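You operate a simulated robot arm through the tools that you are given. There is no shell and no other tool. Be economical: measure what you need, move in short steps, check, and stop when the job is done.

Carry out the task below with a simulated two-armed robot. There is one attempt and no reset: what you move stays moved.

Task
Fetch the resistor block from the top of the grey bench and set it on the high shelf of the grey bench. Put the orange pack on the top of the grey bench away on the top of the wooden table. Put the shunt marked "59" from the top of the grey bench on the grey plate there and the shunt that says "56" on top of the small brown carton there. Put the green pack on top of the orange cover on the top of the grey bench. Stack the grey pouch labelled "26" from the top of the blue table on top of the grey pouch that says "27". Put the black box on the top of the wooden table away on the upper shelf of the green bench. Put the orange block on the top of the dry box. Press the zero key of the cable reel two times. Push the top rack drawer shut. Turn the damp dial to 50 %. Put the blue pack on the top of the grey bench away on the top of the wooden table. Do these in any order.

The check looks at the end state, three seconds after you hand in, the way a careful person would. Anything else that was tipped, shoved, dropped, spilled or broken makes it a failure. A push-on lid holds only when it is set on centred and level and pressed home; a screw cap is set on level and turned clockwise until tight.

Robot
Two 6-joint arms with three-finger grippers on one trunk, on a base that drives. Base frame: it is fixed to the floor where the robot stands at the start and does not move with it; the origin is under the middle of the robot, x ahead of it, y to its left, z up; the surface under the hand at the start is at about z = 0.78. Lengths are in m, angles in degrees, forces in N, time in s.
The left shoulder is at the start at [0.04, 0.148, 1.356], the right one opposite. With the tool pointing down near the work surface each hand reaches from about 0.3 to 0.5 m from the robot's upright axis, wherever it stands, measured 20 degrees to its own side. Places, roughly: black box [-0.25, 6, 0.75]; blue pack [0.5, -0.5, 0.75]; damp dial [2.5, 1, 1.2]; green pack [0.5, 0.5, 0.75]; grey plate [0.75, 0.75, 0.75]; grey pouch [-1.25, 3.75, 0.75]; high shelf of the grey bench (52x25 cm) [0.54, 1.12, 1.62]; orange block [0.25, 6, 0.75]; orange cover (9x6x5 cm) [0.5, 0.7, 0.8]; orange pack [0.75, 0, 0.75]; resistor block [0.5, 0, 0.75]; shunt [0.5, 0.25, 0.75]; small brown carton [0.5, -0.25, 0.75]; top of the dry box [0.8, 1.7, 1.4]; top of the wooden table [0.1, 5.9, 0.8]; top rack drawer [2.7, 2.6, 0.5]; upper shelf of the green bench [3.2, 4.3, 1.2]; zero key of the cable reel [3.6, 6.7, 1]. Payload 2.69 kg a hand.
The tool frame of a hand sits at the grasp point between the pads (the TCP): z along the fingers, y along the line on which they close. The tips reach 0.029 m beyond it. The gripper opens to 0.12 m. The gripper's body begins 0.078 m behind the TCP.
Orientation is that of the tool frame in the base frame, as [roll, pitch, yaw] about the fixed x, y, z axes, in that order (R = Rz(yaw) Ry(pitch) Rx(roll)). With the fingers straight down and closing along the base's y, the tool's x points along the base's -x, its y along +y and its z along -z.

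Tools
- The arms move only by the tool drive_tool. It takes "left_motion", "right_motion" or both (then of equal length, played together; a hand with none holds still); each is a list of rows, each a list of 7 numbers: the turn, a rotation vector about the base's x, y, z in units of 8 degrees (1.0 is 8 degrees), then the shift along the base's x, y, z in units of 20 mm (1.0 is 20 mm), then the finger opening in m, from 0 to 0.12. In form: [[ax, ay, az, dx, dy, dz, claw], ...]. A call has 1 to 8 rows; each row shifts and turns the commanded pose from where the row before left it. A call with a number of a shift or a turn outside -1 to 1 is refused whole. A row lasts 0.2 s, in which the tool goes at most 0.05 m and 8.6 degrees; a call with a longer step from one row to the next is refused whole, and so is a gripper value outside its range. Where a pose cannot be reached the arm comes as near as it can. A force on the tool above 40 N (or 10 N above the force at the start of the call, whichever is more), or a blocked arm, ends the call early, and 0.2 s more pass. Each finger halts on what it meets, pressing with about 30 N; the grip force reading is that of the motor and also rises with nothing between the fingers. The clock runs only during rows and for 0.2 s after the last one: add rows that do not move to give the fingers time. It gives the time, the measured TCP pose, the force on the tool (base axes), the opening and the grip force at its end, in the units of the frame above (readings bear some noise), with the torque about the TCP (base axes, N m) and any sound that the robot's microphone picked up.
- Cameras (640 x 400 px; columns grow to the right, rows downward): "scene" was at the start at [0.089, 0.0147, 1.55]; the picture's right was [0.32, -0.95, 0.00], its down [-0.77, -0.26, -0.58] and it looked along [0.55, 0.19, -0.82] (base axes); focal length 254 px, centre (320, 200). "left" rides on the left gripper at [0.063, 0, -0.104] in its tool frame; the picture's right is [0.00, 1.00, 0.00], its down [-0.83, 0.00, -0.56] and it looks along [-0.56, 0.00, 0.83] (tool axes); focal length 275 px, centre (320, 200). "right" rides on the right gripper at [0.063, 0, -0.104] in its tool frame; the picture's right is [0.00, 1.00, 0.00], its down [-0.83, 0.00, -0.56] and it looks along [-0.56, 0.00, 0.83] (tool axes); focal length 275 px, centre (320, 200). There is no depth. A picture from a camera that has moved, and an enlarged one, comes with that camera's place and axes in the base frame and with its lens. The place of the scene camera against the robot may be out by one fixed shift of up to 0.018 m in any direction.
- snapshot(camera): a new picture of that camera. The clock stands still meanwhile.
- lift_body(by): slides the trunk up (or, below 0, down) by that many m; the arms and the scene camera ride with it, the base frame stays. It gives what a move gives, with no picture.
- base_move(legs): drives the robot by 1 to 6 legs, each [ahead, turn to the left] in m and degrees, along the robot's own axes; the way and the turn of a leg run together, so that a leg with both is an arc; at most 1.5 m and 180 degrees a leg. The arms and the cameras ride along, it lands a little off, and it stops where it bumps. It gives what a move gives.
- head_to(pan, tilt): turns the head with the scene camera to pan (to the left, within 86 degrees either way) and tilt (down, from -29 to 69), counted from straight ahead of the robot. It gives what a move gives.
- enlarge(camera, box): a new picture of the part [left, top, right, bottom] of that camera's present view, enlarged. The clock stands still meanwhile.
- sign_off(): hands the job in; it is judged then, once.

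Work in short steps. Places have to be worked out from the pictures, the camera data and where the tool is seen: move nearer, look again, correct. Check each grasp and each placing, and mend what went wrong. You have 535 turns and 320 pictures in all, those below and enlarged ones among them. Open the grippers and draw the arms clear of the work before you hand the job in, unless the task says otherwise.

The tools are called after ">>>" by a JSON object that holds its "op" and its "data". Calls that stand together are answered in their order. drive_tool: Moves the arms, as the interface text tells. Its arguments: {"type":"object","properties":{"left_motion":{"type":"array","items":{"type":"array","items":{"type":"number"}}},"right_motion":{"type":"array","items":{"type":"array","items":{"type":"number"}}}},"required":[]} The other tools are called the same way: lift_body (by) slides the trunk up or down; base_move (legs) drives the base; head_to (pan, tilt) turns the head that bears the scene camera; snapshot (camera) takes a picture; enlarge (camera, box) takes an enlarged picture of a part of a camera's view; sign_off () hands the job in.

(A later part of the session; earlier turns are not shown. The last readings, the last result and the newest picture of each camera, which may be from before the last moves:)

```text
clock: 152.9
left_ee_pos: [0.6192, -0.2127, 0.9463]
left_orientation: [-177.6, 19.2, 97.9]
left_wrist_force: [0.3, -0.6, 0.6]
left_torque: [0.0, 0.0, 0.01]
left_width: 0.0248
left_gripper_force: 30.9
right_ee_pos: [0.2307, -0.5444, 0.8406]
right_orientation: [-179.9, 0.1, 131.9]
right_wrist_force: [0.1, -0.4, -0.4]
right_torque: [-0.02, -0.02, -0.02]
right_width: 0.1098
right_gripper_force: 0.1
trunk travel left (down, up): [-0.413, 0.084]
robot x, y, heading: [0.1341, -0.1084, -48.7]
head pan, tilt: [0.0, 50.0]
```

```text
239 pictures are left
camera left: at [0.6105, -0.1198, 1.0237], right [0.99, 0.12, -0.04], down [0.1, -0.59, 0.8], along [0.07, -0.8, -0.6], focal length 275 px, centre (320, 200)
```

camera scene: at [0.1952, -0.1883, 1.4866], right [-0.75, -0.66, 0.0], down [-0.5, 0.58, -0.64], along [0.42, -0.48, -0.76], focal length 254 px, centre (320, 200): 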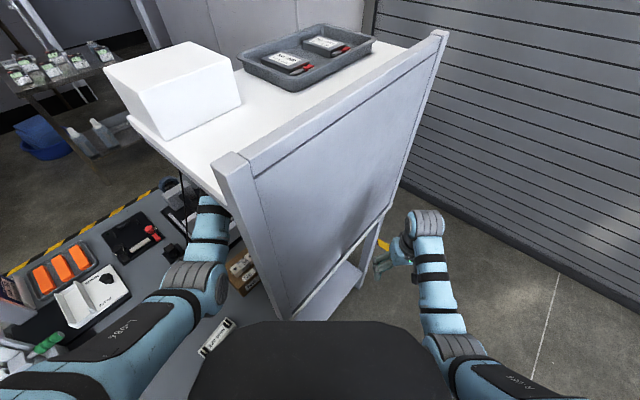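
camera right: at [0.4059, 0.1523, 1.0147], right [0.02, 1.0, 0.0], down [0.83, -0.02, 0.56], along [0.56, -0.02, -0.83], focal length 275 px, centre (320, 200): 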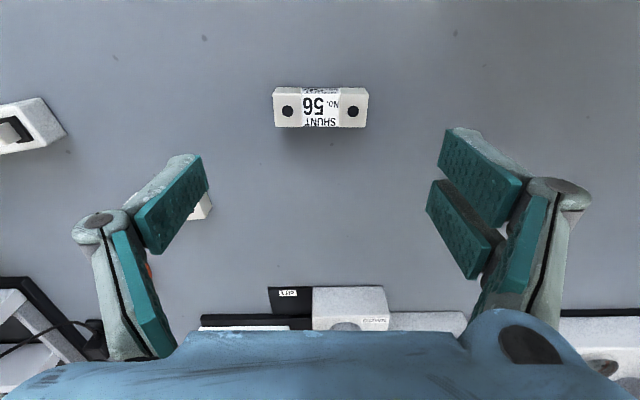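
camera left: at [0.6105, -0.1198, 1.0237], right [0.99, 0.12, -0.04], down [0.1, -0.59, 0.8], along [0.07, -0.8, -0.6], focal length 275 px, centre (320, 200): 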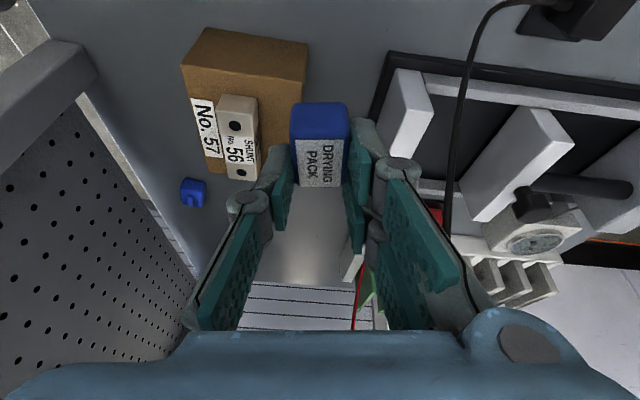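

Shunt 56 stays put on the carton. Now back away, face the bench, then test whether a forward-tilted right hand can get up to shelf height (z≈1.7).

>>> {"op": "base_move", "data": {"legs": [[-0.4, 0], [0, 48]]}}

>>> {"op": "lift_body", "data": {"by": 0.084}}

>>> {"op": "drive_tool", "data": {"right_motion": [[0, -1, 0, 0.5, 0, 1, 0.11], [0, -1, 0, 0.5, 0, 1, 0.11], [0, -1, 0, 0.5, 0, 1, 0.11], [0, -1, 0, 0, 0, 1, 0.11], [0, -1, 0, 0, 0, 1, 0.11], [0, -1, 0, 0, 0, 1, 0.11], [0, -1, 0, 0, 0, 1, 0.11], [0, -0.5, 0, 0, 0, 1, 0.11]]}}

```text
clock: 157.6
left_ee_pos: [0.2815, 0.4793, 0.9442]
left_orientation: [-177.5, 19.2, 146.0]
left_wrist_force: [0.2, -0.3, -1.1]
left_torque: [0.0, 0.0, 0.01]
left_width: 0.0249
left_gripper_force: 30.0
right_ee_pos: [0.2695, -0.0299, 0.8403]
right_orientation: [-179.8, -0.1, 180.0]
right_wrist_force: [-0.1, -0.8, -0.3]
right_torque: [0.01, -0.03, 0.02]
right_width: 0.11
right_gripper_force: 0.0
trunk travel left (down, up): [-0.413, 0.084]
robot x, y, heading: [-0.121, 0.1966, -0.8]
head pan, tilt: [0.0, 50.0]
```

```text
clock: 158.8
left_ee_pos: [0.281, 0.481, 1.0288]
left_orientation: [-177.4, 19.1, 146.0]
left_wrist_force: [0.4, 0.3, 0.7]
left_torque: [-0.05, -0.05, 0.0]
left_width: 0.0251
left_gripper_force: 29.9
right_ee_pos: [0.2688, -0.0297, 0.9238]
right_orientation: [-179.8, 0.0, 179.9]
right_wrist_force: [-0.4, 0.2, 0.2]
right_torque: [-0.01, -0.03, 0.04]
right_width: 0.1099
right_gripper_force: 0.1
trunk travel left (down, up): [-0.497, 0.0]
robot x, y, heading: [-0.1247, 0.1953, -0.9]
head pan, tilt: [0.0, 50.0]
```

```text
clock: 160.6
left_ee_pos: [0.2809, 0.4814, 1.0285]
left_orientation: [-177.4, 19.2, 146.1]
left_wrist_force: [-0.1, 0.0, -0.5]
left_torque: [-0.02, 0.01, 0.03]
left_width: 0.0248
left_gripper_force: 30.1
right_ee_pos: [0.299, -0.0288, 1.0838]
right_orientation: [-179.8, 60.2, 180.0]
right_wrist_force: [-1.1, -0.4, 0.5]
right_torque: [0.03, -0.02, -0.02]
right_width: 0.11
right_gripper_force: 0.1
trunk travel left (down, up): [-0.497, 0.0]
robot x, y, heading: [-0.1211, 0.1969, -0.8]
head pan, tilt: [0.0, 50.0]
```

Tilt OK. Keep rising.

>>> {"op": "drive_tool", "data": {"right_motion": [[0, 0, 0, 0, 0, 1, 0.11], [0, 0, 0, 0, 0, 1, 0.11], [0, 0, 0, 0, 0, 1, 0.11], [0, 0, 0, 0, 0, 1, 0.11], [0, 0, 0, 0, 0, 1, 0.11], [0, 0, 0, 0, 0, 1, 0.11], [0, 0, 0, 0, 0, 1, 0.11], [0, 0, 0, 0, 0, 1, 0.11]]}}

>>> {"op": "drive_tool", "data": {"right_motion": [[0, 0, 0, 0, 0, 1, 0.11], [0, 0, 0, 0, 0, 1, 0.11], [0, 0, 0, 0, 0, 1, 0.11], [0, 0, 0, 0, 0, 1, 0.11], [0, 0, 0, 0, 0, 1, 0.11], [0, 0, 0, 0, 0, 1, 0.11], [0, 0, 0, 0, 0, 1, 0.11], [0, 0, 0, 0, 0, 1, 0.11]]}}

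>>> {"op": "drive_tool", "data": {"right_motion": [[0, 0, 0, 0, 0, 1, 0.11], [0, 0, 0, 0, 0, 1, 0.11], [0, 0, 0, 0, 0, 1, 0.11], [0, 0, 0, 0, 0, 1, 0.11], [0, 0, 0, 0, 0, 1, 0.11], [0, 0, 0, 0, 0, 1, 0.11], [0, 0, 0, 0, 0, 1, 0.11], [0, 0, 0, 0, 0, 1, 0.11]]}}

>>> {"op": "drive_tool", "data": {"right_motion": [[0, 0, 0, 0, 0, 1, 0.11], [0, 0, 0, 0, 0, 1, 0.11], [0, 0, 0, 0, 0, 1, 0.11], [0, 0, 0, 0, 0, 1, 0.11], [0, 0, 0, 0, 0, 1, 0.11], [0, 0, 0, 0, 0, 1, 0.11], [0, 0, 0, 0, 0, 1, 0.11], [0, 0, 0, 0, 0, 1, 0.11]]}}

```text
clock: 162.4
left_ee_pos: [0.2816, 0.4807, 1.0271]
left_orientation: [-177.4, 19.0, 146.1]
left_wrist_force: [-0.1, -0.8, 0.0]
left_torque: [0.01, 0.01, 0.04]
left_width: 0.0245
left_gripper_force: 30.1
right_ee_pos: [0.3281, -0.0306, 1.2332]
right_orientation: [-179.8, 60.0, 180.0]
right_wrist_force: [-0.3, 0.3, 0.2]
right_torque: [0.02, 0.02, 0.02]
right_width: 0.1099
right_gripper_force: 0.0
right hand out of reach, approached as far as the arm can: row 4, 5, 6, 7, 8
trunk travel left (down, up): [-0.497, 0.0]
robot x, y, heading: [-0.1234, 0.1954, -1.1]
head pan, tilt: [0.0, 50.0]
```

```text
clock: 164.2
left_ee_pos: [0.2822, 0.4797, 1.0276]
left_orientation: [-177.4, 19.2, 146.1]
left_wrist_force: [-0.1, 0.6, 0.3]
left_torque: [0.01, -0.03, -0.02]
left_width: 0.0249
left_gripper_force: 30.2
right_ee_pos: [0.3812, -0.0702, 1.3335]
right_orientation: [-179.9, 60.0, 179.8]
right_wrist_force: [0.7, -0.5, -0.2]
right_torque: [0.02, -0.03, -0.01]
right_width: 0.1098
right_gripper_force: 0.0
right hand out of reach, approached as far as the arm can: row 2, 3, 4, 5, 6, 7, 8
trunk travel left (down, up): [-0.497, 0.0]
robot x, y, heading: [-0.1213, 0.1977, -1.0]
head pan, tilt: [0.0, 50.0]
```

```text
clock: 166.0
left_ee_pos: [0.2814, 0.4819, 1.0264]
left_orientation: [-177.4, 19.2, 146.1]
left_wrist_force: [0.6, -0.5, 0.2]
left_torque: [-0.01, 0.01, 0.05]
left_width: 0.025
left_gripper_force: 29.7
right_ee_pos: [0.4325, -0.0998, 1.4665]
right_orientation: [-179.9, 60.2, 180.0]
right_wrist_force: [-0.4, 0.0, 0.7]
right_torque: [-0.01, -0.02, 0.03]
right_width: 0.11
right_gripper_force: 0.1
right hand out of reach, approached as far as the arm can: row 1, 2, 3, 4, 5, 6, 7, 8
trunk travel left (down, up): [-0.497, 0.0]
robot x, y, heading: [-0.1202, 0.1953, -0.9]
head pan, tilt: [0.0, 50.0]
```

```text
clock: 167.8
left_ee_pos: [0.281, 0.4809, 1.028]
left_orientation: [-177.4, 19.2, 146.1]
left_wrist_force: [-0.3, -0.3, 0.4]
left_torque: [-0.04, -0.01, -0.03]
left_width: 0.0252
left_gripper_force: 29.8
right_ee_pos: [0.4346, -0.1012, 1.6272]
right_orientation: [-179.8, 60.1, -180.0]
right_wrist_force: [-1.2, -1.0, 0.6]
right_torque: [-0.01, -0.02, 0.0]
right_width: 0.1099
right_gripper_force: 0.1
right hand out of reach, approached as far as the arm can: row 2
trunk travel left (down, up): [-0.497, 0.0]
robot x, y, heading: [-0.1225, 0.1964, -0.9]
head pan, tilt: [0.0, 50.0]
```

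The tilted hand reaches z≈1.63 without trouble at local reach ~0.55. So I'll grasp the resistor with this same 60° tilt. Come down first, adding a +9.6° yaw for the block.

>>> {"op": "drive_tool", "data": {"right_motion": [[0, 0, 0.6, 0, 0, -1, 0.12], [0, 0, 0.6, 0, 0, -1, 0.12], [0, 0, 0, 0, 0, -1, 0.12], [0, 0, 0, 0, 0, -1, 0.12], [0, 0, 0, 0, 0, -1, 0.12], [0, 0, 0, 0, 0, -1, 0.12], [0, 0, 0, 0, 0, -1, 0.12], [0, 0, 0, 0, 0, -1, 0.12]]}}

>>> {"op": "drive_tool", "data": {"right_motion": [[0, 0, 0, 0, 0, -1, 0.12], [0, 0, 0, 0, 0, -1, 0.12], [0, 0, 0, 0, 0, -1, 0.12], [0, 0, 0, 0, 0, -1, 0.12], [0, 0, 0, 0, 0, -1, 0.12], [0, 0, 0, 0, 0, -1, 0.12], [0, 0, 0, 0, 0, -1, 0.12], [0, 0, 0, 0, 0, -1, 0.12]]}}

>>> {"op": "drive_tool", "data": {"right_motion": [[0, 0, 0, 0, 0, -1, 0.12], [0, 0, 0, 0, 0, -1, 0.12], [0, 0, 0, 0, 0, -1, 0.12], [0, 0, 0, 0, 0, -1, 0.12], [0, 0, 0, 0, 0, -1, 0.12], [0, 0, 0, 0, 0, -1, 0.12], [0, 0, 0, 0, 0, -1, 0.12], [0, 0, 0, 0, 0, -1, 0.12]]}}

>>> {"op": "snapshot", "data": {"camera": "scene"}}

```text
clock: 169.6
left_ee_pos: [0.2829, 0.4809, 1.0269]
left_orientation: [-177.4, 19.1, 146.1]
left_wrist_force: [0.1, 0.3, -0.4]
left_torque: [-0.02, -0.02, 0.01]
left_width: 0.0248
left_gripper_force: 29.8
right_ee_pos: [0.4364, -0.1019, 1.4642]
right_orientation: [-179.7, 60.1, -170.4]
right_wrist_force: [0.6, -0.1, -0.2]
right_torque: [0.01, 0.03, 0.0]
right_width: 0.1198
right_gripper_force: 0.0
trunk travel left (down, up): [-0.497, 0.0]
robot x, y, heading: [-0.1246, 0.1923, -1.0]
head pan, tilt: [0.0, 50.0]
```

```text
clock: 171.4
left_ee_pos: [0.2814, 0.4808, 1.028]
left_orientation: [-177.4, 19.2, 146.1]
left_wrist_force: [-0.4, -0.1, -0.3]
left_torque: [0.0, -0.04, -0.01]
left_width: 0.0249
left_gripper_force: 29.5
right_ee_pos: [0.4353, -0.1034, 1.3042]
right_orientation: [-179.9, 60.1, -170.5]
right_wrist_force: [-0.2, 0.4, 0.3]
right_torque: [0.03, 0.01, 0.01]
right_width: 0.1201
right_gripper_force: 0.0
trunk travel left (down, up): [-0.497, 0.0]
robot x, y, heading: [-0.1246, 0.1974, -0.7]
head pan, tilt: [0.0, 50.0]
```

```text
clock: 173.2
left_ee_pos: [0.2815, 0.4806, 1.0278]
left_orientation: [-177.4, 19.2, 146.1]
left_wrist_force: [0.8, -0.8, -1.0]
left_torque: [0.0, 0.01, 0.06]
left_width: 0.0248
left_gripper_force: 29.9
right_ee_pos: [0.4373, -0.1003, 1.1447]
right_orientation: [-179.8, 60.0, -170.5]
right_wrist_force: [0.1, -0.2, -0.9]
right_torque: [0.02, 0.0, 0.03]
right_width: 0.1204
right_gripper_force: 0.1
trunk travel left (down, up): [-0.497, 0.0]
robot x, y, heading: [-0.1226, 0.1998, -0.9]
head pan, tilt: [0.0, 50.0]
```

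```text
238 pictures are left
camera scene: at [-0.0249, 0.1859, 1.5694], right [-0.02, -1.0, 0.0], down [-0.77, 0.01, -0.64], along [0.64, -0.01, -0.77], focal length 254 px, centre (320, 200)
```

scene: 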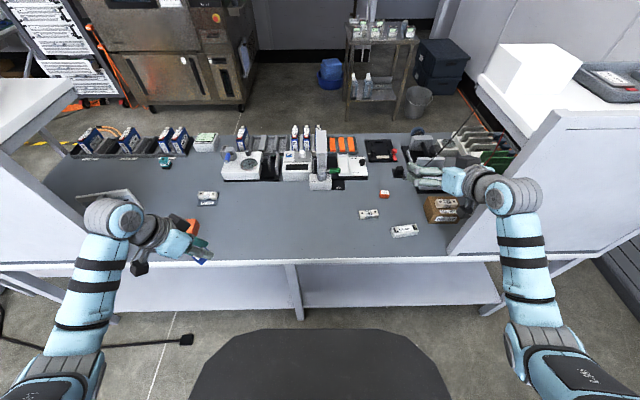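

Resistor confirmed near (0.475, −0.122). Let me first take a look toward the high shelf from here to understand its structure.

>>> {"op": "head_to", "data": {"pan": 55, "tilt": 10}}

>>> {"op": "snapshot", "data": {"camera": "scene"}}

```text
clock: 174.4
left_ee_pos: [0.2816, 0.481, 1.0275]
left_orientation: [-177.4, 19.2, 146.0]
left_wrist_force: [-0.1, 0.6, -0.4]
left_torque: [0.03, 0.0, -0.01]
left_width: 0.0248
left_gripper_force: 30.4
right_ee_pos: [0.4365, -0.1013, 1.1436]
right_orientation: [-179.8, 60.1, -170.4]
right_wrist_force: [0.4, -0.7, 0.1]
right_torque: [0.01, -0.01, 0.03]
right_width: 0.1201
right_gripper_force: 0.1
trunk travel left (down, up): [-0.497, 0.0]
robot x, y, heading: [-0.1272, 0.1965, -0.8]
head pan, tilt: [55.0, 10.0]
```

```text
237 pictures are left
camera scene: at [-0.0474, 0.2625, 1.6312], right [0.81, -0.59, 0.0], down [-0.1, -0.14, -0.98], along [0.58, 0.8, -0.17], focal length 254 px, centre (320, 200)
```

scene: 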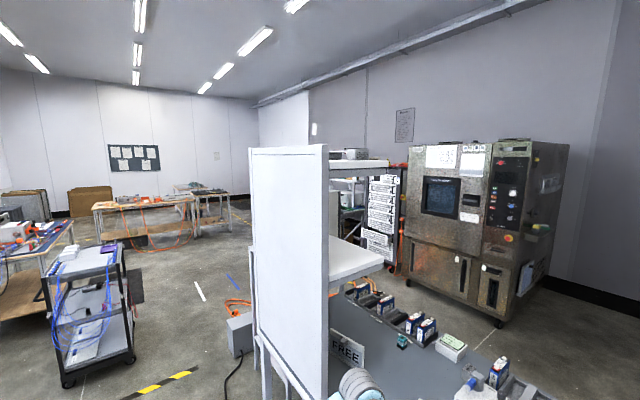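

The shelf unit has a tall front panel (top z≈1.67), a lower shelf and the high shelf at 1.62, open at its right end. Now go grasp the resistor: drive ahead 0.09 and lower the trunk 0.13.

>>> {"op": "base_move", "data": {"legs": [[0.09, 0]]}}

>>> {"op": "lift_body", "data": {"by": -0.13}}

>>> {"op": "head_to", "data": {"pan": -15, "tilt": 55}}

>>> {"op": "snapshot", "data": {"camera": "scene"}}

```text
clock: 175.5
left_ee_pos: [0.3572, 0.4794, 1.0325]
left_orientation: [-177.8, 19.8, 145.9]
left_wrist_force: [-0.2, 0.4, -0.7]
left_torque: [-0.02, -0.04, 0.0]
left_width: 0.0247
left_gripper_force: 30.0
right_ee_pos: [0.5107, -0.102, 1.1512]
right_orientation: [-179.3, 60.8, -170.2]
right_wrist_force: [-0.8, 0.2, -0.1]
right_torque: [0.02, 0.01, 0.01]
right_width: 0.1201
right_gripper_force: 0.0
trunk travel left (down, up): [-0.497, 0.0]
robot x, y, heading: [-0.0326, 0.1905, -0.6]
head pan, tilt: [55.0, 10.0]
```

```text
clock: 177.1
left_ee_pos: [0.3683, 0.4786, 0.8972]
left_orientation: [-177.4, 19.0, 146.1]
left_wrist_force: [0.5, 0.4, -0.4]
left_torque: [0.0, -0.01, -0.01]
left_width: 0.0248
left_gripper_force: 29.5
right_ee_pos: [0.5253, -0.102, 1.0138]
right_orientation: [-179.6, 60.1, -170.3]
right_wrist_force: [0.4, 0.2, -0.4]
right_torque: [0.03, 0.05, 0.0]
right_width: 0.1198
right_gripper_force: 0.0
trunk travel left (down, up): [-0.367, 0.13]
robot x, y, heading: [-0.0319, 0.1937, -0.8]
head pan, tilt: [55.0, 10.0]
```

```text
clock: 178.5
left_ee_pos: [0.3692, 0.4794, 0.8969]
left_orientation: [-177.4, 19.3, 146.1]
left_wrist_force: [-0.3, 0.1, 0.1]
left_torque: [0.0, 0.01, -0.01]
left_width: 0.0246
left_gripper_force: 29.7
right_ee_pos: [0.5227, -0.1009, 1.0155]
right_orientation: [-179.7, 60.1, -170.3]
right_wrist_force: [0.4, -0.2, 0.3]
right_torque: [0.0, 0.01, 0.05]
right_width: 0.1198
right_gripper_force: 0.0
trunk travel left (down, up): [-0.367, 0.13]
robot x, y, heading: [-0.0342, 0.1964, -0.6]
head pan, tilt: [-15.0, 55.0]
```

```text
236 pictures are left
camera scene: at [0.0558, 0.1662, 1.4329], right [-0.27, -0.96, 0.0], down [-0.79, 0.22, -0.57], along [0.55, -0.16, -0.82], focal length 254 px, centre (320, 200)
```

scene: 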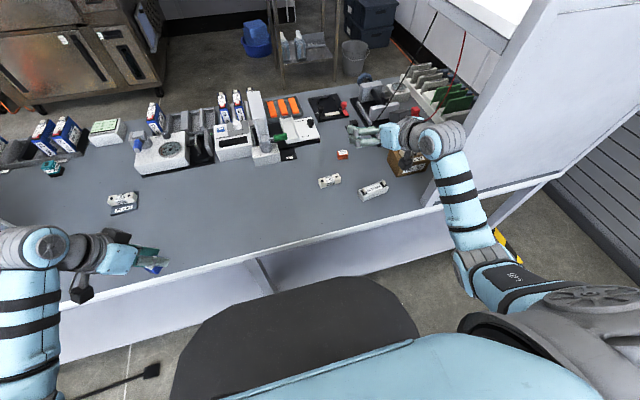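

Move the tilted right hand down over the block (hover at z≈0.85), then check.

>>> {"op": "drive_tool", "data": {"right_motion": [[0, 0, 0, -0.5, -0.2, -1, 0.12], [0, 0, 0, -0.5, -0.2, -1, 0.12], [0, 0, 0, -0.5, -0.2, -1, 0.12], [0, 0, 0, -0.5, -0.2, -1, 0.12], [0, 0, 0, -0.4, -0.2, -1, 0.12], [0, 0, 0, 0, 0, -1, 0.12], [0, 0, 0, 0, 0, -1, 0.12], [0, 0, 0, 0, 0, -1, 0.12]]}}

>>> {"op": "enlarge", "data": {"camera": "scene", "box": [310, 110, 470, 210]}}

```text
clock: 180.3
left_ee_pos: [0.3684, 0.479, 0.8969]
left_orientation: [-177.4, 19.2, 146.0]
left_wrist_force: [0.1, -0.2, -0.3]
left_torque: [-0.04, 0.01, 0.0]
left_width: 0.0249
left_gripper_force: 30.5
right_ee_pos: [0.4758, -0.1224, 0.8547]
right_orientation: [-179.6, 60.1, -170.3]
right_wrist_force: [-0.6, -0.7, -0.6]
right_torque: [0.02, 0.0, 0.02]
right_width: 0.1199
right_gripper_force: 0.0
trunk travel left (down, up): [-0.367, 0.13]
robot x, y, heading: [-0.035, 0.191, -0.8]
head pan, tilt: [-15.0, 55.0]
```

```text
4.00 times, centred on (390, 160) of scene
camera zoom: at [0.0559, 0.166, 1.4329], right [-0.27, -0.96, 0.0], down [-0.79, 0.22, -0.57], along [0.55, -0.16, -0.82], focal length 1017 px, centre (40, 360)
```

zoom: 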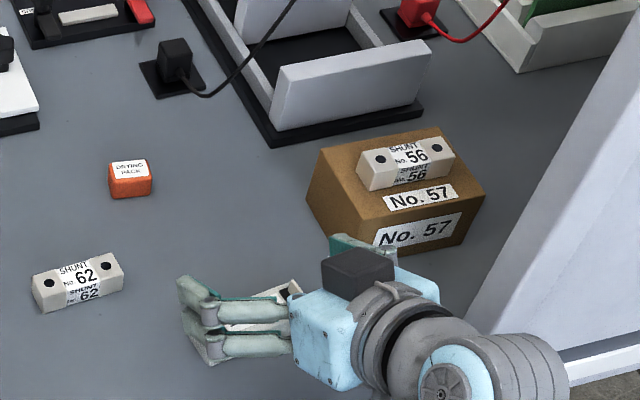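

Descend to z≈0.807 and close on the block's ends.

>>> {"op": "drive_tool", "data": {"right_motion": [[0, 0, 0, 0, 0, -1, 0.12], [0, 0, 0, 0, 0, -1, 0.12], [0, 0, 0, 0, 0, -0.4, 0.12], [0, 0, 0, 0, 0, 0, 0.07], [0, 0, 0, 0, 0, 0, 0.07], [0, 0, 0, 0, 0, 0, 0.07], [0, 0, 0, 0, 0, 0, 0.07]]}}

>>> {"op": "enlarge", "data": {"camera": "scene", "box": [310, 130, 470, 230]}}

```text
clock: 181.9
left_ee_pos: [0.366, 0.4803, 0.8984]
left_orientation: [-177.4, 19.4, 146.1]
left_wrist_force: [-0.3, -0.3, 0.1]
left_torque: [0.02, 0.01, -0.03]
left_width: 0.025
left_gripper_force: 29.6
right_ee_pos: [0.4757, -0.1209, 0.8091]
right_orientation: [-179.4, 60.4, -170.1]
right_wrist_force: [0.9, 0.7, 21.5]
right_torque: [1.16, 0.02, -0.07]
right_width: 0.0937
right_gripper_force: 30.0
trunk travel left (down, up): [-0.367, 0.13]
robot x, y, heading: [-0.0318, 0.1946, -0.7]
head pan, tilt: [-15.0, 55.0]
```

```text
4.00 times, centred on (390, 180) of scene
camera zoom: at [0.0523, 0.1682, 1.4332], right [-0.27, -0.96, 0.0], down [-0.79, 0.22, -0.58], along [0.55, -0.16, -0.82], focal length 1017 px, centre (40, 280)
```

zoom: 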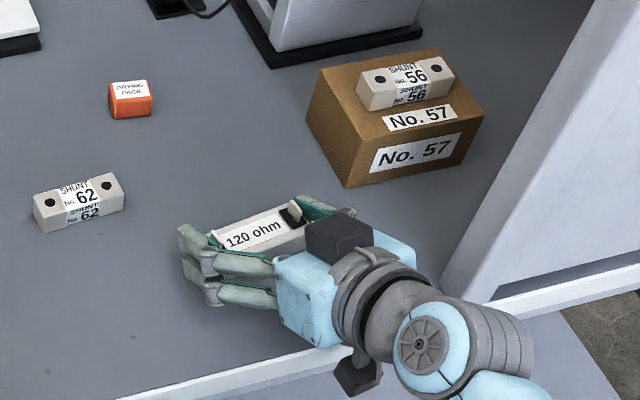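

Gripped at 0.094, with the left finger pressing on the table. Lift a little and verify it is held.

>>> {"op": "drive_tool", "data": {"right_motion": [[0, 0, 0, 0, 0, 0.5, 0.07], [0, 0, 0, 0, 0, 1, 0.07], [0, 0, 0, 0, 0, 1, 0.07], [0, 0, 0, 0, 0, 1, 0.07], [0, 0, 0, 0, 0, 1, 0.07], [0, 0, 0, 0, 0, 0, 0.07]]}}

>>> {"op": "enlarge", "data": {"camera": "scene", "box": [310, 110, 470, 210]}}

>>> {"op": "snapshot", "data": {"camera": "right"}}

```text
clock: 183.3
left_ee_pos: [0.37, 0.4799, 0.897]
left_orientation: [-177.4, 19.1, 146.0]
left_wrist_force: [-0.4, 0.4, -0.7]
left_torque: [0.03, 0.03, 0.03]
left_width: 0.0248
left_gripper_force: 29.9
right_ee_pos: [0.476, -0.1234, 0.8976]
right_orientation: [-179.8, 60.1, -170.2]
right_wrist_force: [-0.2, 0.5, -2.0]
right_torque: [0.02, 0.0, -0.02]
right_width: 0.0936
right_gripper_force: 30.3
trunk travel left (down, up): [-0.367, 0.13]
robot x, y, heading: [-0.0332, 0.1955, -0.7]
head pan, tilt: [-15.0, 55.0]
```

```text
4.00 times, centred on (390, 160) of scene
camera zoom: at [0.0561, 0.166, 1.4328], right [-0.27, -0.96, 0.0], down [-0.79, 0.22, -0.57], along [0.55, -0.16, -0.82], focal length 1017 px, centre (40, 360)
```

zoom: 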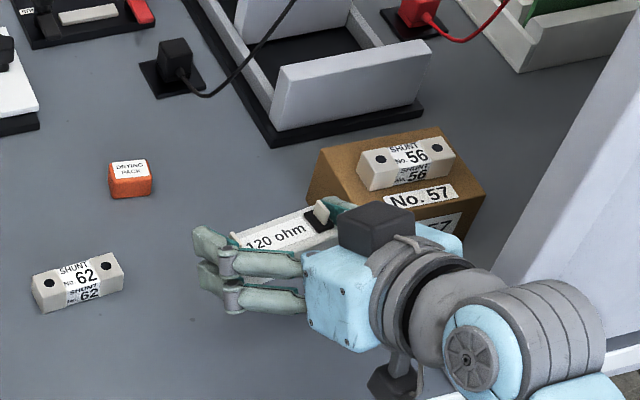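

```text
232 pictures are left
camera right: at [0.3555, -0.143, 0.8952], right [-0.17, 0.99, -0.01], down [-0.07, 0.0, 1.0], along [0.98, 0.17, 0.07], focal length 275 px, centre (320, 200)
```

right: 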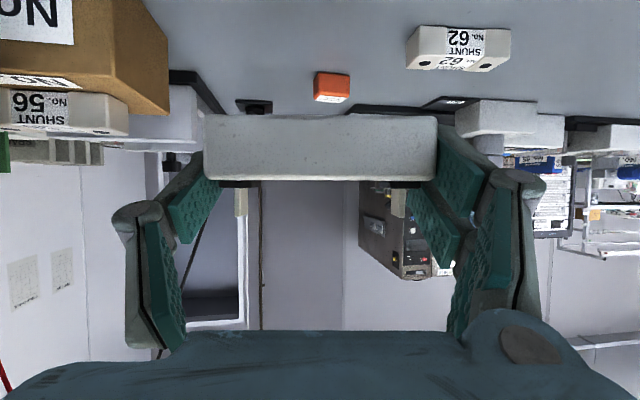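

The resistor is held level. Raise the trunk and the hand, and look once more at the shelf end to see what's on it.

>>> {"op": "lift_body", "data": {"by": 0.13}}

>>> {"op": "head_to", "data": {"pan": 60, "tilt": 0}}

>>> {"op": "snapshot", "data": {"camera": "scene"}}

```text
clock: 184.9
left_ee_pos: [0.3685, 0.4791, 1.0276]
left_orientation: [-177.3, 19.1, 146.1]
left_wrist_force: [0.2, -0.8, -0.3]
left_torque: [-0.03, -0.02, 0.03]
left_width: 0.0247
left_gripper_force: 30.4
right_ee_pos: [0.4751, -0.1232, 1.0282]
right_orientation: [-179.7, 60.2, -170.3]
right_wrist_force: [0.1, -0.2, -2.6]
right_torque: [0.0, 0.02, 0.02]
right_width: 0.0934
right_gripper_force: 29.8
trunk travel left (down, up): [-0.497, 0.0]
robot x, y, heading: [-0.0358, 0.1932, -1.2]
head pan, tilt: [-15.0, 55.0]
```

```text
clock: 186.3
left_ee_pos: [0.369, 0.479, 1.0273]
left_orientation: [-177.4, 19.1, 146.1]
left_wrist_force: [1.1, 0.2, 0.3]
left_torque: [-0.01, 0.0, 0.01]
left_width: 0.0246
left_gripper_force: 29.8
right_ee_pos: [0.4755, -0.1225, 1.0279]
right_orientation: [-179.7, 60.0, -170.3]
right_wrist_force: [-0.3, -0.6, -1.3]
right_torque: [-0.02, 0.02, -0.03]
right_width: 0.0937
right_gripper_force: 29.6
trunk travel left (down, up): [-0.497, 0.0]
robot x, y, heading: [-0.0392, 0.1948, -1.0]
head pan, tilt: [60.0, 0.0]
```

```text
231 pictures are left
camera scene: at [0.0331, 0.2628, 1.6472], right [0.86, -0.51, 0.0], down [0.0, 0.0, -1.0], along [0.51, 0.86, 0.0], focal length 254 px, centre (320, 200)
```

scene: 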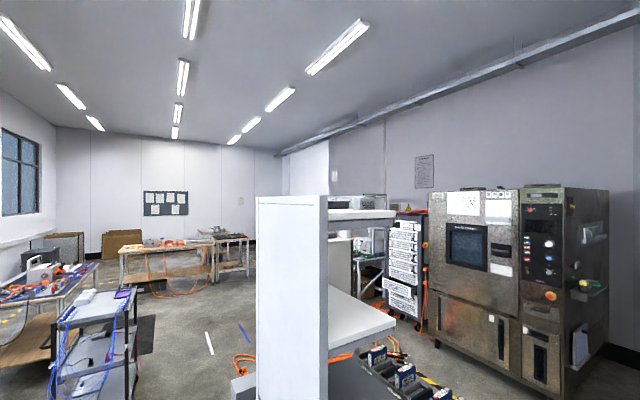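

>>> {"op": "enlarge", "data": {"camera": "scene", "box": [250, 175, 410, 275]}}

```text
4.00 times, centred on (330, 225) of scene
camera zoom: at [0.0331, 0.2628, 1.6472], right [0.86, -0.51, 0.0], down [0.0, 0.0, -1.0], along [0.51, 0.86, 0.0], focal length 1017 px, centre (280, 100)
```

zoom: 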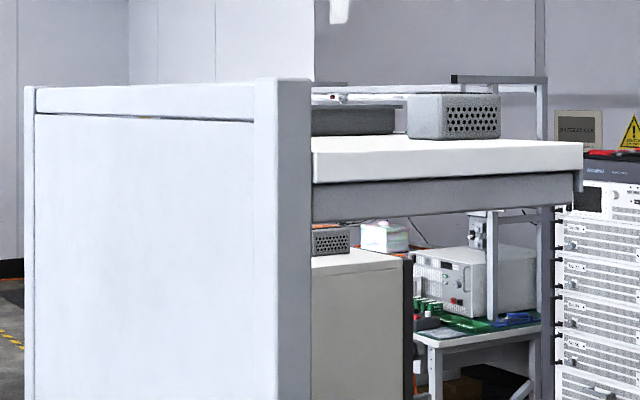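

Free spot on the high shelf: about x 0.42–0.56, y 0.86–1.0 (perforated box at ≈(0.62, 0.95), tray beyond y≈1.03). Raise the block to above the panel height first.

>>> {"op": "drive_tool", "data": {"right_motion": [[0, 0, 0, 0.3, 0, 1, 0.07], [0, 0, 0, 0.3, 0, 1, 0.07], [0, 0, 0, 0.3, 0, 1, 0.07], [0, 0, 0, 0.3, 0, 1, 0.07], [0, 0, 0, 0.3, 0, 1, 0.07], [0, 0, 0, 0.3, 0, 1, 0.07], [0, 0, 0, 0.3, 0, 1, 0.07], [0, 0, 0, 0.3, 0, 1, 0.07]]}}

>>> {"op": "drive_tool", "data": {"right_motion": [[0, 0, 0, 0, 0, 1, 0.07], [0, 0, 0, 0, 0, 1, 0.07], [0, 0, 0, 0, 0, 1, 0.07], [0, 0, 0, 0, 0, 1, 0.07], [0, 0, 0, 0, 0, 1, 0.07], [0, 0, 0, 0, 0, 1, 0.07], [0, 0, 0, 0, 0, 1, 0.07], [0, 0, 0, 0, 0, 1, 0.07]]}}

>>> {"op": "drive_tool", "data": {"right_motion": [[0, 0, 0, 0, 0, 1, 0.07], [0, 0, 0, 0, 0, 1, 0.07], [0, 0, 0, 0, 0, 1, 0.07], [0, 0, 0, 0, 0, 1, 0.07], [0, 0, 0, 0, 0, 1, 0.07], [0, 0, 0, 0, 0, 1, 0.07], [0, 0, 0, 0, 0, 1, 0.07], [0, 0, 0, 0, 0, 1, 0.07]]}}

>>> {"op": "drive_tool", "data": {"right_motion": [[0, 0, 0, 0, 0, 1, 0.07], [0, 0, 0, 0, 0, 1, 0.07], [0, 0, 0, 0, 0, 1, 0.07], [0, 0, 0, 0, 0, 1, 0.07], [0, 0, 0, 0, 0, 1, 0.07], [0, 0, 0, 0, 0, 1, 0.07], [0, 0, 0, 0, 0, 1, 0.07], [0, 0, 0, 0, 0, 1, 0.07]]}}

>>> {"op": "drive_tool", "data": {"right_motion": [[0, 0, 0, 0, 0, 1, 0.07], [0, 0, 0, 0, 0, 1, 0.07], [0, 0, 0, 0, 0, 1, 0.07], [0, 0, 0, 0, 0, 1, 0.07], [0, 0, 0, 0, 0, 1, 0.07], [0, 0, 0, 0, 0, 1, 0.07]]}}

```text
clock: 188.1
left_ee_pos: [0.3691, 0.48, 1.0278]
left_orientation: [-177.4, 19.0, 146.1]
left_wrist_force: [0.1, 0.7, 0.1]
left_torque: [0.0, -0.03, -0.01]
left_width: 0.0249
left_gripper_force: 29.9
right_ee_pos: [0.5235, -0.1226, 1.1859]
right_orientation: [-179.8, 60.0, -170.3]
right_wrist_force: [-0.4, 0.2, -2.1]
right_torque: [-0.03, 0.03, -0.02]
right_width: 0.0936
right_gripper_force: 30.1
trunk travel left (down, up): [-0.497, 0.0]
robot x, y, heading: [-0.0333, 0.1976, -0.7]
head pan, tilt: [60.0, 0.0]
```

```text
clock: 189.9
left_ee_pos: [0.3689, 0.4792, 1.0271]
left_orientation: [-177.4, 19.3, 146.1]
left_wrist_force: [0.1, -0.8, -0.5]
left_torque: [0.0, -0.01, 0.0]
left_width: 0.0249
left_gripper_force: 29.8
right_ee_pos: [0.5245, -0.1235, 1.3488]
right_orientation: [-179.7, 60.1, -170.3]
right_wrist_force: [0.7, -0.1, -1.4]
right_torque: [-0.01, 0.0, 0.0]
right_width: 0.0936
right_gripper_force: 30.1
trunk travel left (down, up): [-0.497, 0.0]
robot x, y, heading: [-0.0334, 0.1906, -0.9]
head pan, tilt: [60.0, 0.0]
```

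```text
clock: 191.7
left_ee_pos: [0.3687, 0.4794, 1.0279]
left_orientation: [-177.4, 19.2, 146.1]
left_wrist_force: [-0.5, 0.3, -0.5]
left_torque: [0.0, 0.02, -0.03]
left_width: 0.0248
left_gripper_force: 30.0
right_ee_pos: [0.5232, -0.1222, 1.5085]
right_orientation: [-179.7, 60.0, -170.3]
right_wrist_force: [0.4, -0.2, -1.1]
right_torque: [0.01, 0.01, -0.02]
right_width: 0.0935
right_gripper_force: 30.2
trunk travel left (down, up): [-0.497, 0.0]
robot x, y, heading: [-0.0312, 0.1923, -1.0]
head pan, tilt: [60.0, 0.0]
```

```text
clock: 193.5
left_ee_pos: [0.3685, 0.4793, 1.0281]
left_orientation: [-177.4, 19.2, 146.0]
left_wrist_force: [0.0, 0.3, 0.0]
left_torque: [-0.03, -0.05, 0.0]
left_width: 0.0249
left_gripper_force: 30.3
right_ee_pos: [0.5164, -0.1186, 1.6623]
right_orientation: [-179.4, 60.2, -170.2]
right_wrist_force: [-0.3, 0.0, -1.5]
right_torque: [0.0, 0.0, -0.01]
right_width: 0.0937
right_gripper_force: 30.0
right hand out of reach, approached as far as the arm can: row 8
trunk travel left (down, up): [-0.497, 0.0]
robot x, y, heading: [-0.0327, 0.1977, -0.9]
head pan, tilt: [60.0, 0.0]
```

```text
clock: 194.9
left_ee_pos: [0.3679, 0.4795, 1.0268]
left_orientation: [-177.3, 19.2, 146.1]
left_wrist_force: [-0.1, 0.5, 0.1]
left_torque: [0.01, 0.01, 0.04]
left_width: 0.0249
left_gripper_force: 29.6
right_ee_pos: [0.4745, -0.0978, 1.6993]
right_orientation: [-179.6, 60.1, -170.1]
right_wrist_force: [0.5, 0.2, -2.1]
right_torque: [0.01, -0.03, 0.02]
right_width: 0.0935
right_gripper_force: 30.3
right hand out of reach, approached as far as the arm can: row 1, 2, 3, 4, 5, 6
trunk travel left (down, up): [-0.497, 0.0]
robot x, y, heading: [-0.0311, 0.1988, -1.1]
head pan, tilt: [60.0, 0.0]
```

Max height here is ~1.70, so I'll enter the shelf around its open right end rather than over the lip. Drive: back, shift left, face 30°, and come in part way.

>>> {"op": "base_move", "data": {"legs": [[-0.3, 0], [0, 91], [0.5, 0], [0, -60], [0.13, 0]]}}

>>> {"op": "head_to", "data": {"pan": 10, "tilt": 0}}

>>> {"op": "snapshot", "data": {"camera": "scene"}}

```text
clock: 206.8
left_ee_pos: [-0.0364, 1.2182, 1.0311]
left_orientation: [-177.7, 19.6, 178.2]
left_wrist_force: [-0.9, -0.5, 0.4]
left_torque: [0.02, -0.06, 0.03]
left_width: 0.0248
left_gripper_force: 29.8
right_ee_pos: [0.3568, 0.7819, 1.702]
right_orientation: [-179.4, 60.6, -138.0]
right_wrist_force: [-1.1, -0.1, -2.2]
right_torque: [0.01, -0.01, -0.03]
right_width: 0.0935
right_gripper_force: 30.5
trunk travel left (down, up): [-0.497, 0.0]
robot x, y, heading: [-0.2229, 0.7669, 31.5]
head pan, tilt: [60.0, 0.0]
```

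```text
clock: 208.0
left_ee_pos: [-0.0288, 1.2223, 1.0275]
left_orientation: [-177.3, 19.1, 178.2]
left_wrist_force: [-0.1, 0.5, 0.2]
left_torque: [-0.02, 0.02, 0.05]
left_width: 0.0249
left_gripper_force: 30.2
right_ee_pos: [0.3681, 0.7895, 1.6976]
right_orientation: [-179.7, 60.1, -138.1]
right_wrist_force: [0.1, 0.2, -1.8]
right_torque: [-0.02, 0.01, -0.01]
right_width: 0.0936
right_gripper_force: 29.8
trunk travel left (down, up): [-0.497, 0.0]
robot x, y, heading: [-0.2192, 0.7673, 31.1]
head pan, tilt: [10.0, 0.0]
```

```text
229 pictures are left
camera scene: at [-0.1336, 0.8289, 1.6471], right [0.66, -0.75, 0.0], down [0.0, 0.0, -1.0], along [0.75, 0.66, 0.0], focal length 254 px, centre (320, 200)
```

scene: 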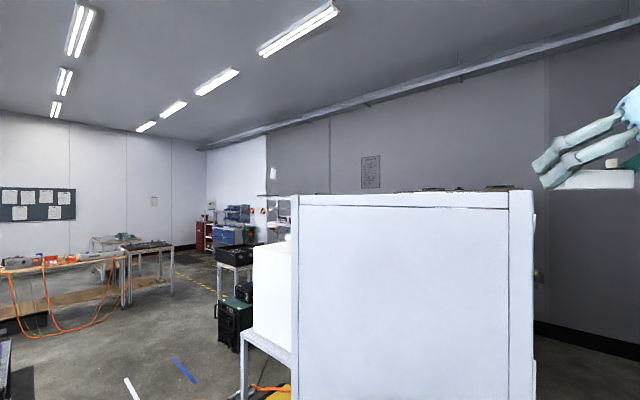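

Panel top is z≈1.662, right edge y≈0.84. Shift the hand −y 0.05 for clearance, then drive in 0.1 more.

>>> {"op": "drive_tool", "data": {"right_motion": [[0, 0, 0, 0, -0.8, 0, 0.07], [0, 0, 0, 0, -0.8, 0, 0.07], [0, 0, 0, 0, -0.8, 0, 0.07], [0, 0, 0, 0, 0, 0, 0.07]]}}

>>> {"op": "base_move", "data": {"legs": [[0.1, 0]]}}

>>> {"op": "head_to", "data": {"pan": -25, "tilt": 8}}

>>> {"op": "snapshot", "data": {"camera": "scene"}}

```text
clock: 209.0
left_ee_pos: [-0.0313, 1.2226, 1.0273]
left_orientation: [-177.4, 19.2, 178.2]
left_wrist_force: [0.0, -0.3, 0.0]
left_torque: [-0.01, 0.02, 0.0]
left_width: 0.0248
left_gripper_force: 30.0
right_ee_pos: [0.3689, 0.7397, 1.6979]
right_orientation: [-179.7, 60.0, -138.1]
right_wrist_force: [-0.4, -0.4, -0.6]
right_torque: [0.01, 0.01, -0.03]
right_width: 0.0938
right_gripper_force: 29.9
trunk travel left (down, up): [-0.497, 0.0]
robot x, y, heading: [-0.2235, 0.7644, 31.3]
head pan, tilt: [10.0, 0.0]
```

```text
clock: 210.2
left_ee_pos: [0.0457, 1.2682, 1.0332]
left_orientation: [-178.0, 19.8, 178.0]
left_wrist_force: [-1.3, 0.8, -0.9]
left_torque: [-0.06, -0.04, 0.0]
left_width: 0.0246
left_gripper_force: 30.3
right_ee_pos: [0.4363, 0.7802, 1.7064]
right_orientation: [-179.4, 60.9, -137.9]
right_wrist_force: [-0.4, -0.4, -1.3]
right_torque: [0.01, -0.02, 0.01]
right_width: 0.0938
right_gripper_force: 30.0
trunk travel left (down, up): [-0.497, 0.0]
robot x, y, heading: [-0.1378, 0.8143, 31.2]
head pan, tilt: [10.0, 0.0]
```

```text
clock: 211.2
left_ee_pos: [0.0538, 1.2726, 1.0281]
left_orientation: [-177.5, 19.2, 178.2]
left_wrist_force: [-0.7, 0.6, -0.4]
left_torque: [-0.02, -0.01, -0.03]
left_width: 0.025
left_gripper_force: 30.2
right_ee_pos: [0.4524, 0.7903, 1.7004]
right_orientation: [-179.7, 60.3, -138.2]
right_wrist_force: [0.7, 0.3, -2.3]
right_torque: [0.0, -0.01, 0.01]
right_width: 0.0938
right_gripper_force: 29.8
trunk travel left (down, up): [-0.497, 0.0]
robot x, y, heading: [-0.1312, 0.8171, 31.1]
head pan, tilt: [-25.0, 8.0]
```

```text
228 pictures are left
camera scene: at [-0.024, 0.8312, 1.6344], right [0.11, -0.99, 0.0], down [-0.14, -0.02, -0.99], along [0.98, 0.11, -0.14], focal length 254 px, centre (320, 200)
```

scene: 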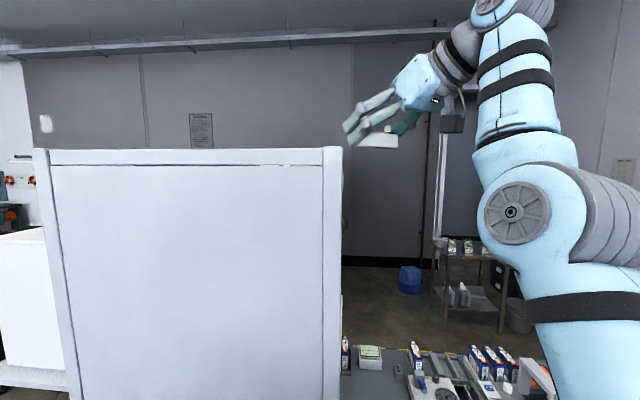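

Drive in 0.1 more, then swing the block square and over the shelf.

>>> {"op": "base_move", "data": {"legs": [[0.09, 0]]}}

>>> {"op": "drive_tool", "data": {"right_motion": [[0, 0, -1, -0.5, 0.5, 0, 0.07], [0, 0, -1, -0.5, 0.5, 0, 0.07], [0, 0, -1, -0.5, 0.6, 0, 0.07], [0, 0, -1, -0.4, 0.7, 0, 0.07], [0, 0, -0.8, 0, 0.8, 0, 0.07], [0, 0, 0, 0, 0, 0, 0.07]]}}

>>> {"op": "snapshot", "data": {"camera": "scene"}}

```text
clock: 212.3
left_ee_pos: [0.1205, 1.3142, 1.0339]
left_orientation: [-178.0, 19.7, 178.0]
left_wrist_force: [-0.1, 1.2, -0.5]
left_torque: [-0.01, -0.01, -0.04]
left_width: 0.0248
left_gripper_force: 30.1
right_ee_pos: [0.5121, 0.8261, 1.7085]
right_orientation: [-179.3, 61.2, -137.8]
right_wrist_force: [-0.9, 0.1, -1.5]
right_torque: [-0.01, 0.02, -0.01]
right_width: 0.0936
right_gripper_force: 30.5
trunk travel left (down, up): [-0.497, 0.0]
robot x, y, heading: [-0.0577, 0.8667, 31.1]
head pan, tilt: [-25.0, 8.0]
```

```text
clock: 213.7
left_ee_pos: [0.1271, 1.3183, 1.0292]
left_orientation: [-177.6, 19.3, 178.0]
left_wrist_force: [-0.3, 0.0, 0.0]
left_torque: [0.02, 0.0, 0.01]
left_width: 0.0248
left_gripper_force: 29.9
right_ee_pos: [0.4899, 0.8973, 1.7085]
right_orientation: [-179.5, 60.7, -176.5]
right_wrist_force: [-0.4, 0.3, -1.3]
right_torque: [0.02, 0.01, 0.0]
right_width: 0.0938
right_gripper_force: 29.8
right hand out of reach, approached as far as the arm can: row 3
trunk travel left (down, up): [-0.497, 0.0]
robot x, y, heading: [-0.0598, 0.8622, 31.3]
head pan, tilt: [-25.0, 8.0]
```

```text
227 pictures are left
camera scene: at [0.0522, 0.8779, 1.6345], right [0.11, -0.99, 0.0], down [-0.14, -0.02, -0.99], along [0.98, 0.11, -0.14], focal length 254 px, centre (320, 200)
```

scene: 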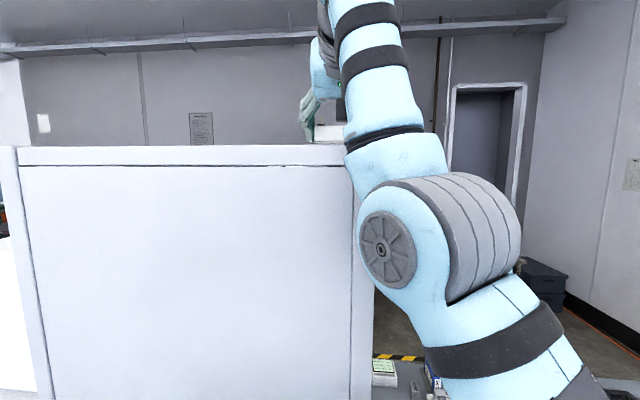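

The camera module hanging under the tilted gripper would meet the panel lip here, so I'll place from the open right end with the tool pointing ~60° left instead. First retreat along the same path.

>>> {"op": "drive_tool", "data": {"right_motion": [[0, 0, 0.8, 0, -0.8, 0, 0.07], [0, 0, 1, 0.4, -0.7, 0, 0.07], [0, 0, 1, 0.5, -0.6, 0, 0.07], [0, 0, 1, 0.5, -0.5, 0, 0.07], [0, 0, 1, 0.3, -0.5, 0, 0.07]]}}

>>> {"op": "base_move", "data": {"legs": [[-0.1, 0], [0, -121], [0.44, 0], [0, 150]]}}

>>> {"op": "head_to", "data": {"pan": -10, "tilt": 0}}

>>> {"op": "snapshot", "data": {"camera": "scene"}}

```text
clock: 214.9
left_ee_pos: [0.1283, 1.3184, 1.0292]
left_orientation: [-177.7, 19.2, 178.1]
left_wrist_force: [0.0, 0.3, 0.4]
left_torque: [0.01, 0.0, 0.0]
left_width: 0.0248
left_gripper_force: 30.2
right_ee_pos: [0.5247, 0.8346, 1.7076]
right_orientation: [-179.7, 60.8, -138.1]
right_wrist_force: [0.3, -0.1, -1.9]
right_torque: [-0.01, 0.01, 0.04]
right_width: 0.0934
right_gripper_force: 29.6
trunk travel left (down, up): [-0.497, 0.0]
robot x, y, heading: [-0.0568, 0.8644, 31.5]
head pan, tilt: [-25.0, 8.0]
```

```text
clock: 218.8
left_ee_pos: [0.3429, 0.8658, 1.0263]
left_orientation: [-177.9, 17.2, 115.5]
left_wrist_force: [-6.4, 1.7, 3.6]
left_torque: [-0.05, 0.06, -0.06]
left_width: 0.0249
left_gripper_force: 29.9
right_ee_pos: [0.09, 0.283, 1.7068]
right_orientation: [-179.6, 60.5, 158.6]
right_wrist_force: [0.1, 0.7, -2.1]
right_torque: [0.01, 0.02, 0.01]
right_width: 0.0938
right_gripper_force: 30.2
trunk travel left (down, up): [-0.497, 0.0]
robot x, y, heading: [-0.1432, 0.8187, -31.5]
head pan, tilt: [-25.0, 8.0]
stopped in leg 2: the force on the tool passed its limit at 196 N (the readings are from after the stop); the commanded pose is now the measured one
```

```text
clock: 219.6
left_ee_pos: [0.3409, 0.8637, 1.0275]
left_orientation: [-177.9, 17.2, 115.7]
left_wrist_force: [-10.1, 1.6, -7.0]
left_torque: [-0.34, 0.2, -0.03]
left_width: 0.0251
left_gripper_force: 30.1
right_ee_pos: [0.0913, 0.2812, 1.7062]
right_orientation: [-179.6, 60.5, 158.6]
right_wrist_force: [-0.4, 1.2, -2.5]
right_torque: [-0.01, 0.06, 0.01]
right_width: 0.0931
right_gripper_force: 29.8
trunk travel left (down, up): [-0.497, 0.0]
robot x, y, heading: [-0.1422, 0.8182, -31.7]
head pan, tilt: [-10.0, 0.0]
```

```text
226 pictures are left
camera scene: at [-0.06, 0.7353, 1.6473], right [-0.67, -0.75, 0.0], down [0.0, 0.0, -1.0], along [0.75, -0.67, 0.0], focal length 254 px, centre (320, 200)
```

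scene: 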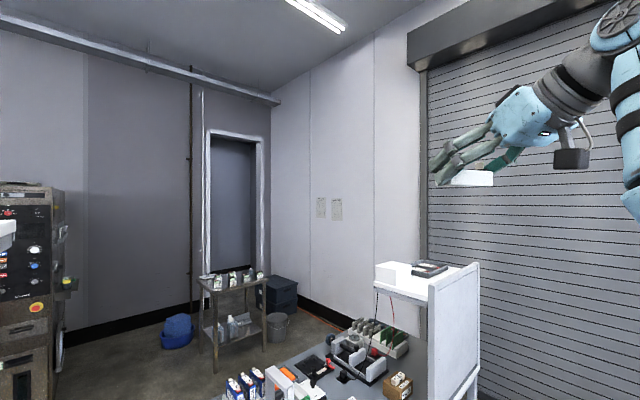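

The left hand bumped the panel front while turning (pack still held). Reverse away, then do the turn farther out.

>>> {"op": "base_move", "data": {"legs": [[-0.18, 0]]}}

>>> {"op": "base_move", "data": {"legs": [[0, -58], [0.53, 0], [0, 90], [0.13, 0], [0, 60]]}}

>>> {"op": "snapshot", "data": {"camera": "scene"}}

>>> {"op": "snapshot", "data": {"camera": "left"}}

```text
clock: 221.1
left_ee_pos: [0.1954, 0.9561, 1.025]
left_orientation: [-177.8, 17.0, 115.8]
left_wrist_force: [0.4, 0.1, -1.3]
left_torque: [0.01, 0.05, -0.03]
left_width: 0.0249
left_gripper_force: 29.7
right_ee_pos: [-0.0494, 0.371, 1.7048]
right_orientation: [-179.8, 60.2, 158.9]
right_wrist_force: [-0.1, 0.3, -1.2]
right_torque: [-0.01, 0.01, 0.02]
right_width: 0.0936
right_gripper_force: 30.1
trunk travel left (down, up): [-0.497, 0.0]
robot x, y, heading: [-0.295, 0.9067, -31.3]
head pan, tilt: [-10.0, 0.0]
```

```text
clock: 234.0
left_ee_pos: [-0.2228, 0.8651, 1.026]
left_orientation: [-177.9, 17.1, -151.5]
left_wrist_force: [-0.4, -0.4, -0.8]
left_torque: [-0.02, 0.02, -0.01]
left_width: 0.0249
left_gripper_force: 30.2
right_ee_pos: [0.3712, 0.6444, 1.7056]
right_orientation: [-179.7, 60.4, -108.8]
right_wrist_force: [0.3, 0.1, -1.9]
right_torque: [0.02, 0.0, 0.02]
right_width: 0.0938
right_gripper_force: 29.9
trunk travel left (down, up): [-0.497, 0.0]
robot x, y, heading: [-0.1502, 0.381, 61.2]
head pan, tilt: [-10.0, 0.0]
```

```text
225 pictures are left
camera scene: at [-0.0834, 0.4612, 1.6472], right [0.78, -0.63, 0.0], down [0.0, 0.0, -1.0], along [0.63, 0.78, 0.0], focal length 254 px, centre (320, 200)
```

scene: 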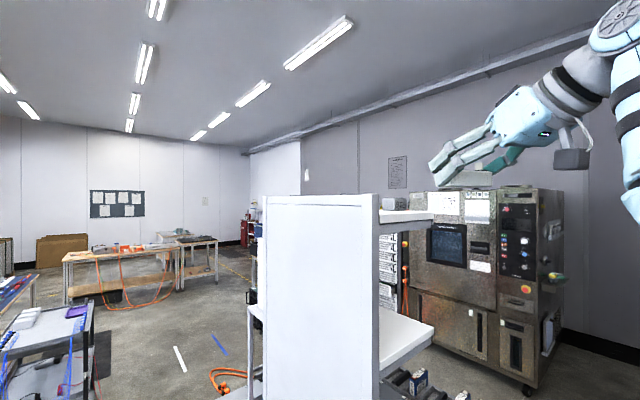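

```text
224 pictures are left
camera left: at [-0.3048, 0.8256, 1.1081], right [-0.46, 0.89, -0.03], down [0.55, 0.32, 0.78], along [0.7, 0.34, -0.63], focal length 275 px, centre (320, 200)
```

left: 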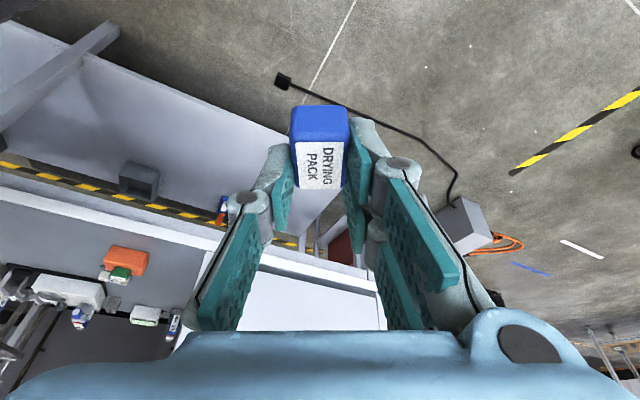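

All fine. Drive in 0.27 along 61° so the block comes over the shelf end.

>>> {"op": "base_move", "data": {"legs": [[0.27, 0]]}}

>>> {"op": "head_to", "data": {"pan": -15, "tilt": 0}}

>>> {"op": "snapshot", "data": {"camera": "scene"}}

>>> {"op": "snapshot", "data": {"camera": "right"}}

```text
clock: 236.0
left_ee_pos: [-0.0976, 1.1012, 1.0279]
left_orientation: [-178.0, 17.3, -151.3]
left_wrist_force: [0.2, 1.1, -0.1]
left_torque: [-0.01, -0.03, 0.0]
left_width: 0.0248
left_gripper_force: 30.2
right_ee_pos: [0.4974, 0.8792, 1.708]
right_orientation: [-179.6, 60.7, -108.3]
right_wrist_force: [-0.1, -1.1, -1.0]
right_torque: [0.01, -0.02, 0.0]
right_width: 0.0933
right_gripper_force: 29.4
trunk travel left (down, up): [-0.497, 0.0]
robot x, y, heading: [-0.0179, 0.6216, 61.2]
head pan, tilt: [-10.0, 0.0]
```

```text
clock: 236.6
left_ee_pos: [-0.0951, 1.1027, 1.0284]
left_orientation: [-177.9, 17.3, -151.4]
left_wrist_force: [-0.2, 0.5, -1.5]
left_torque: [-0.02, 0.01, -0.01]
left_width: 0.0251
left_gripper_force: 30.0
right_ee_pos: [0.4993, 0.8839, 1.7069]
right_orientation: [-179.6, 60.5, -108.4]
right_wrist_force: [0.3, 0.1, -1.6]
right_torque: [0.0, 0.02, 0.0]
right_width: 0.0937
right_gripper_force: 30.1
trunk travel left (down, up): [-0.497, 0.0]
robot x, y, heading: [-0.02, 0.6214, 61.6]
head pan, tilt: [-15.0, 0.0]
```

```text
223 pictures are left
camera scene: at [0.0513, 0.6934, 1.6474], right [0.72, -0.69, 0.0], down [0.0, 0.0, -1.0], along [0.69, 0.72, 0.0], focal length 254 px, centre (320, 200)
```

scene: 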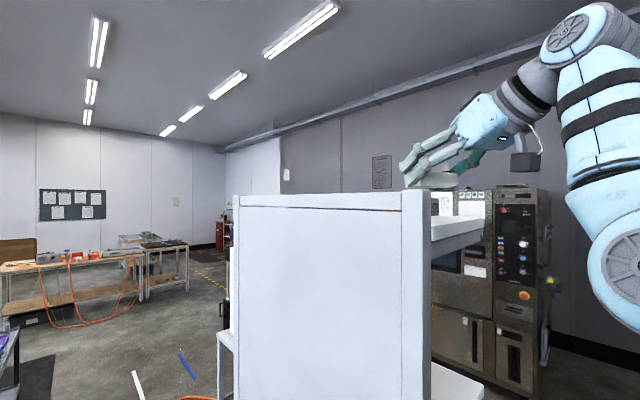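

```text
222 pictures are left
camera right: at [0.4606, 0.7673, 1.7037], right [-0.95, 0.32, -0.01], down [-0.03, -0.07, 1.0], along [0.32, 0.95, 0.07], focal length 275 px, centre (320, 200)
```

right: 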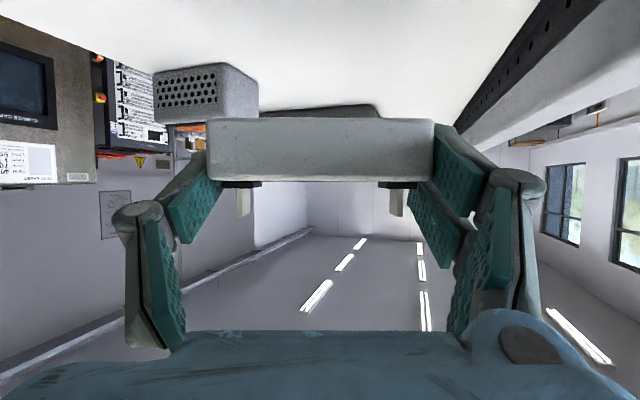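

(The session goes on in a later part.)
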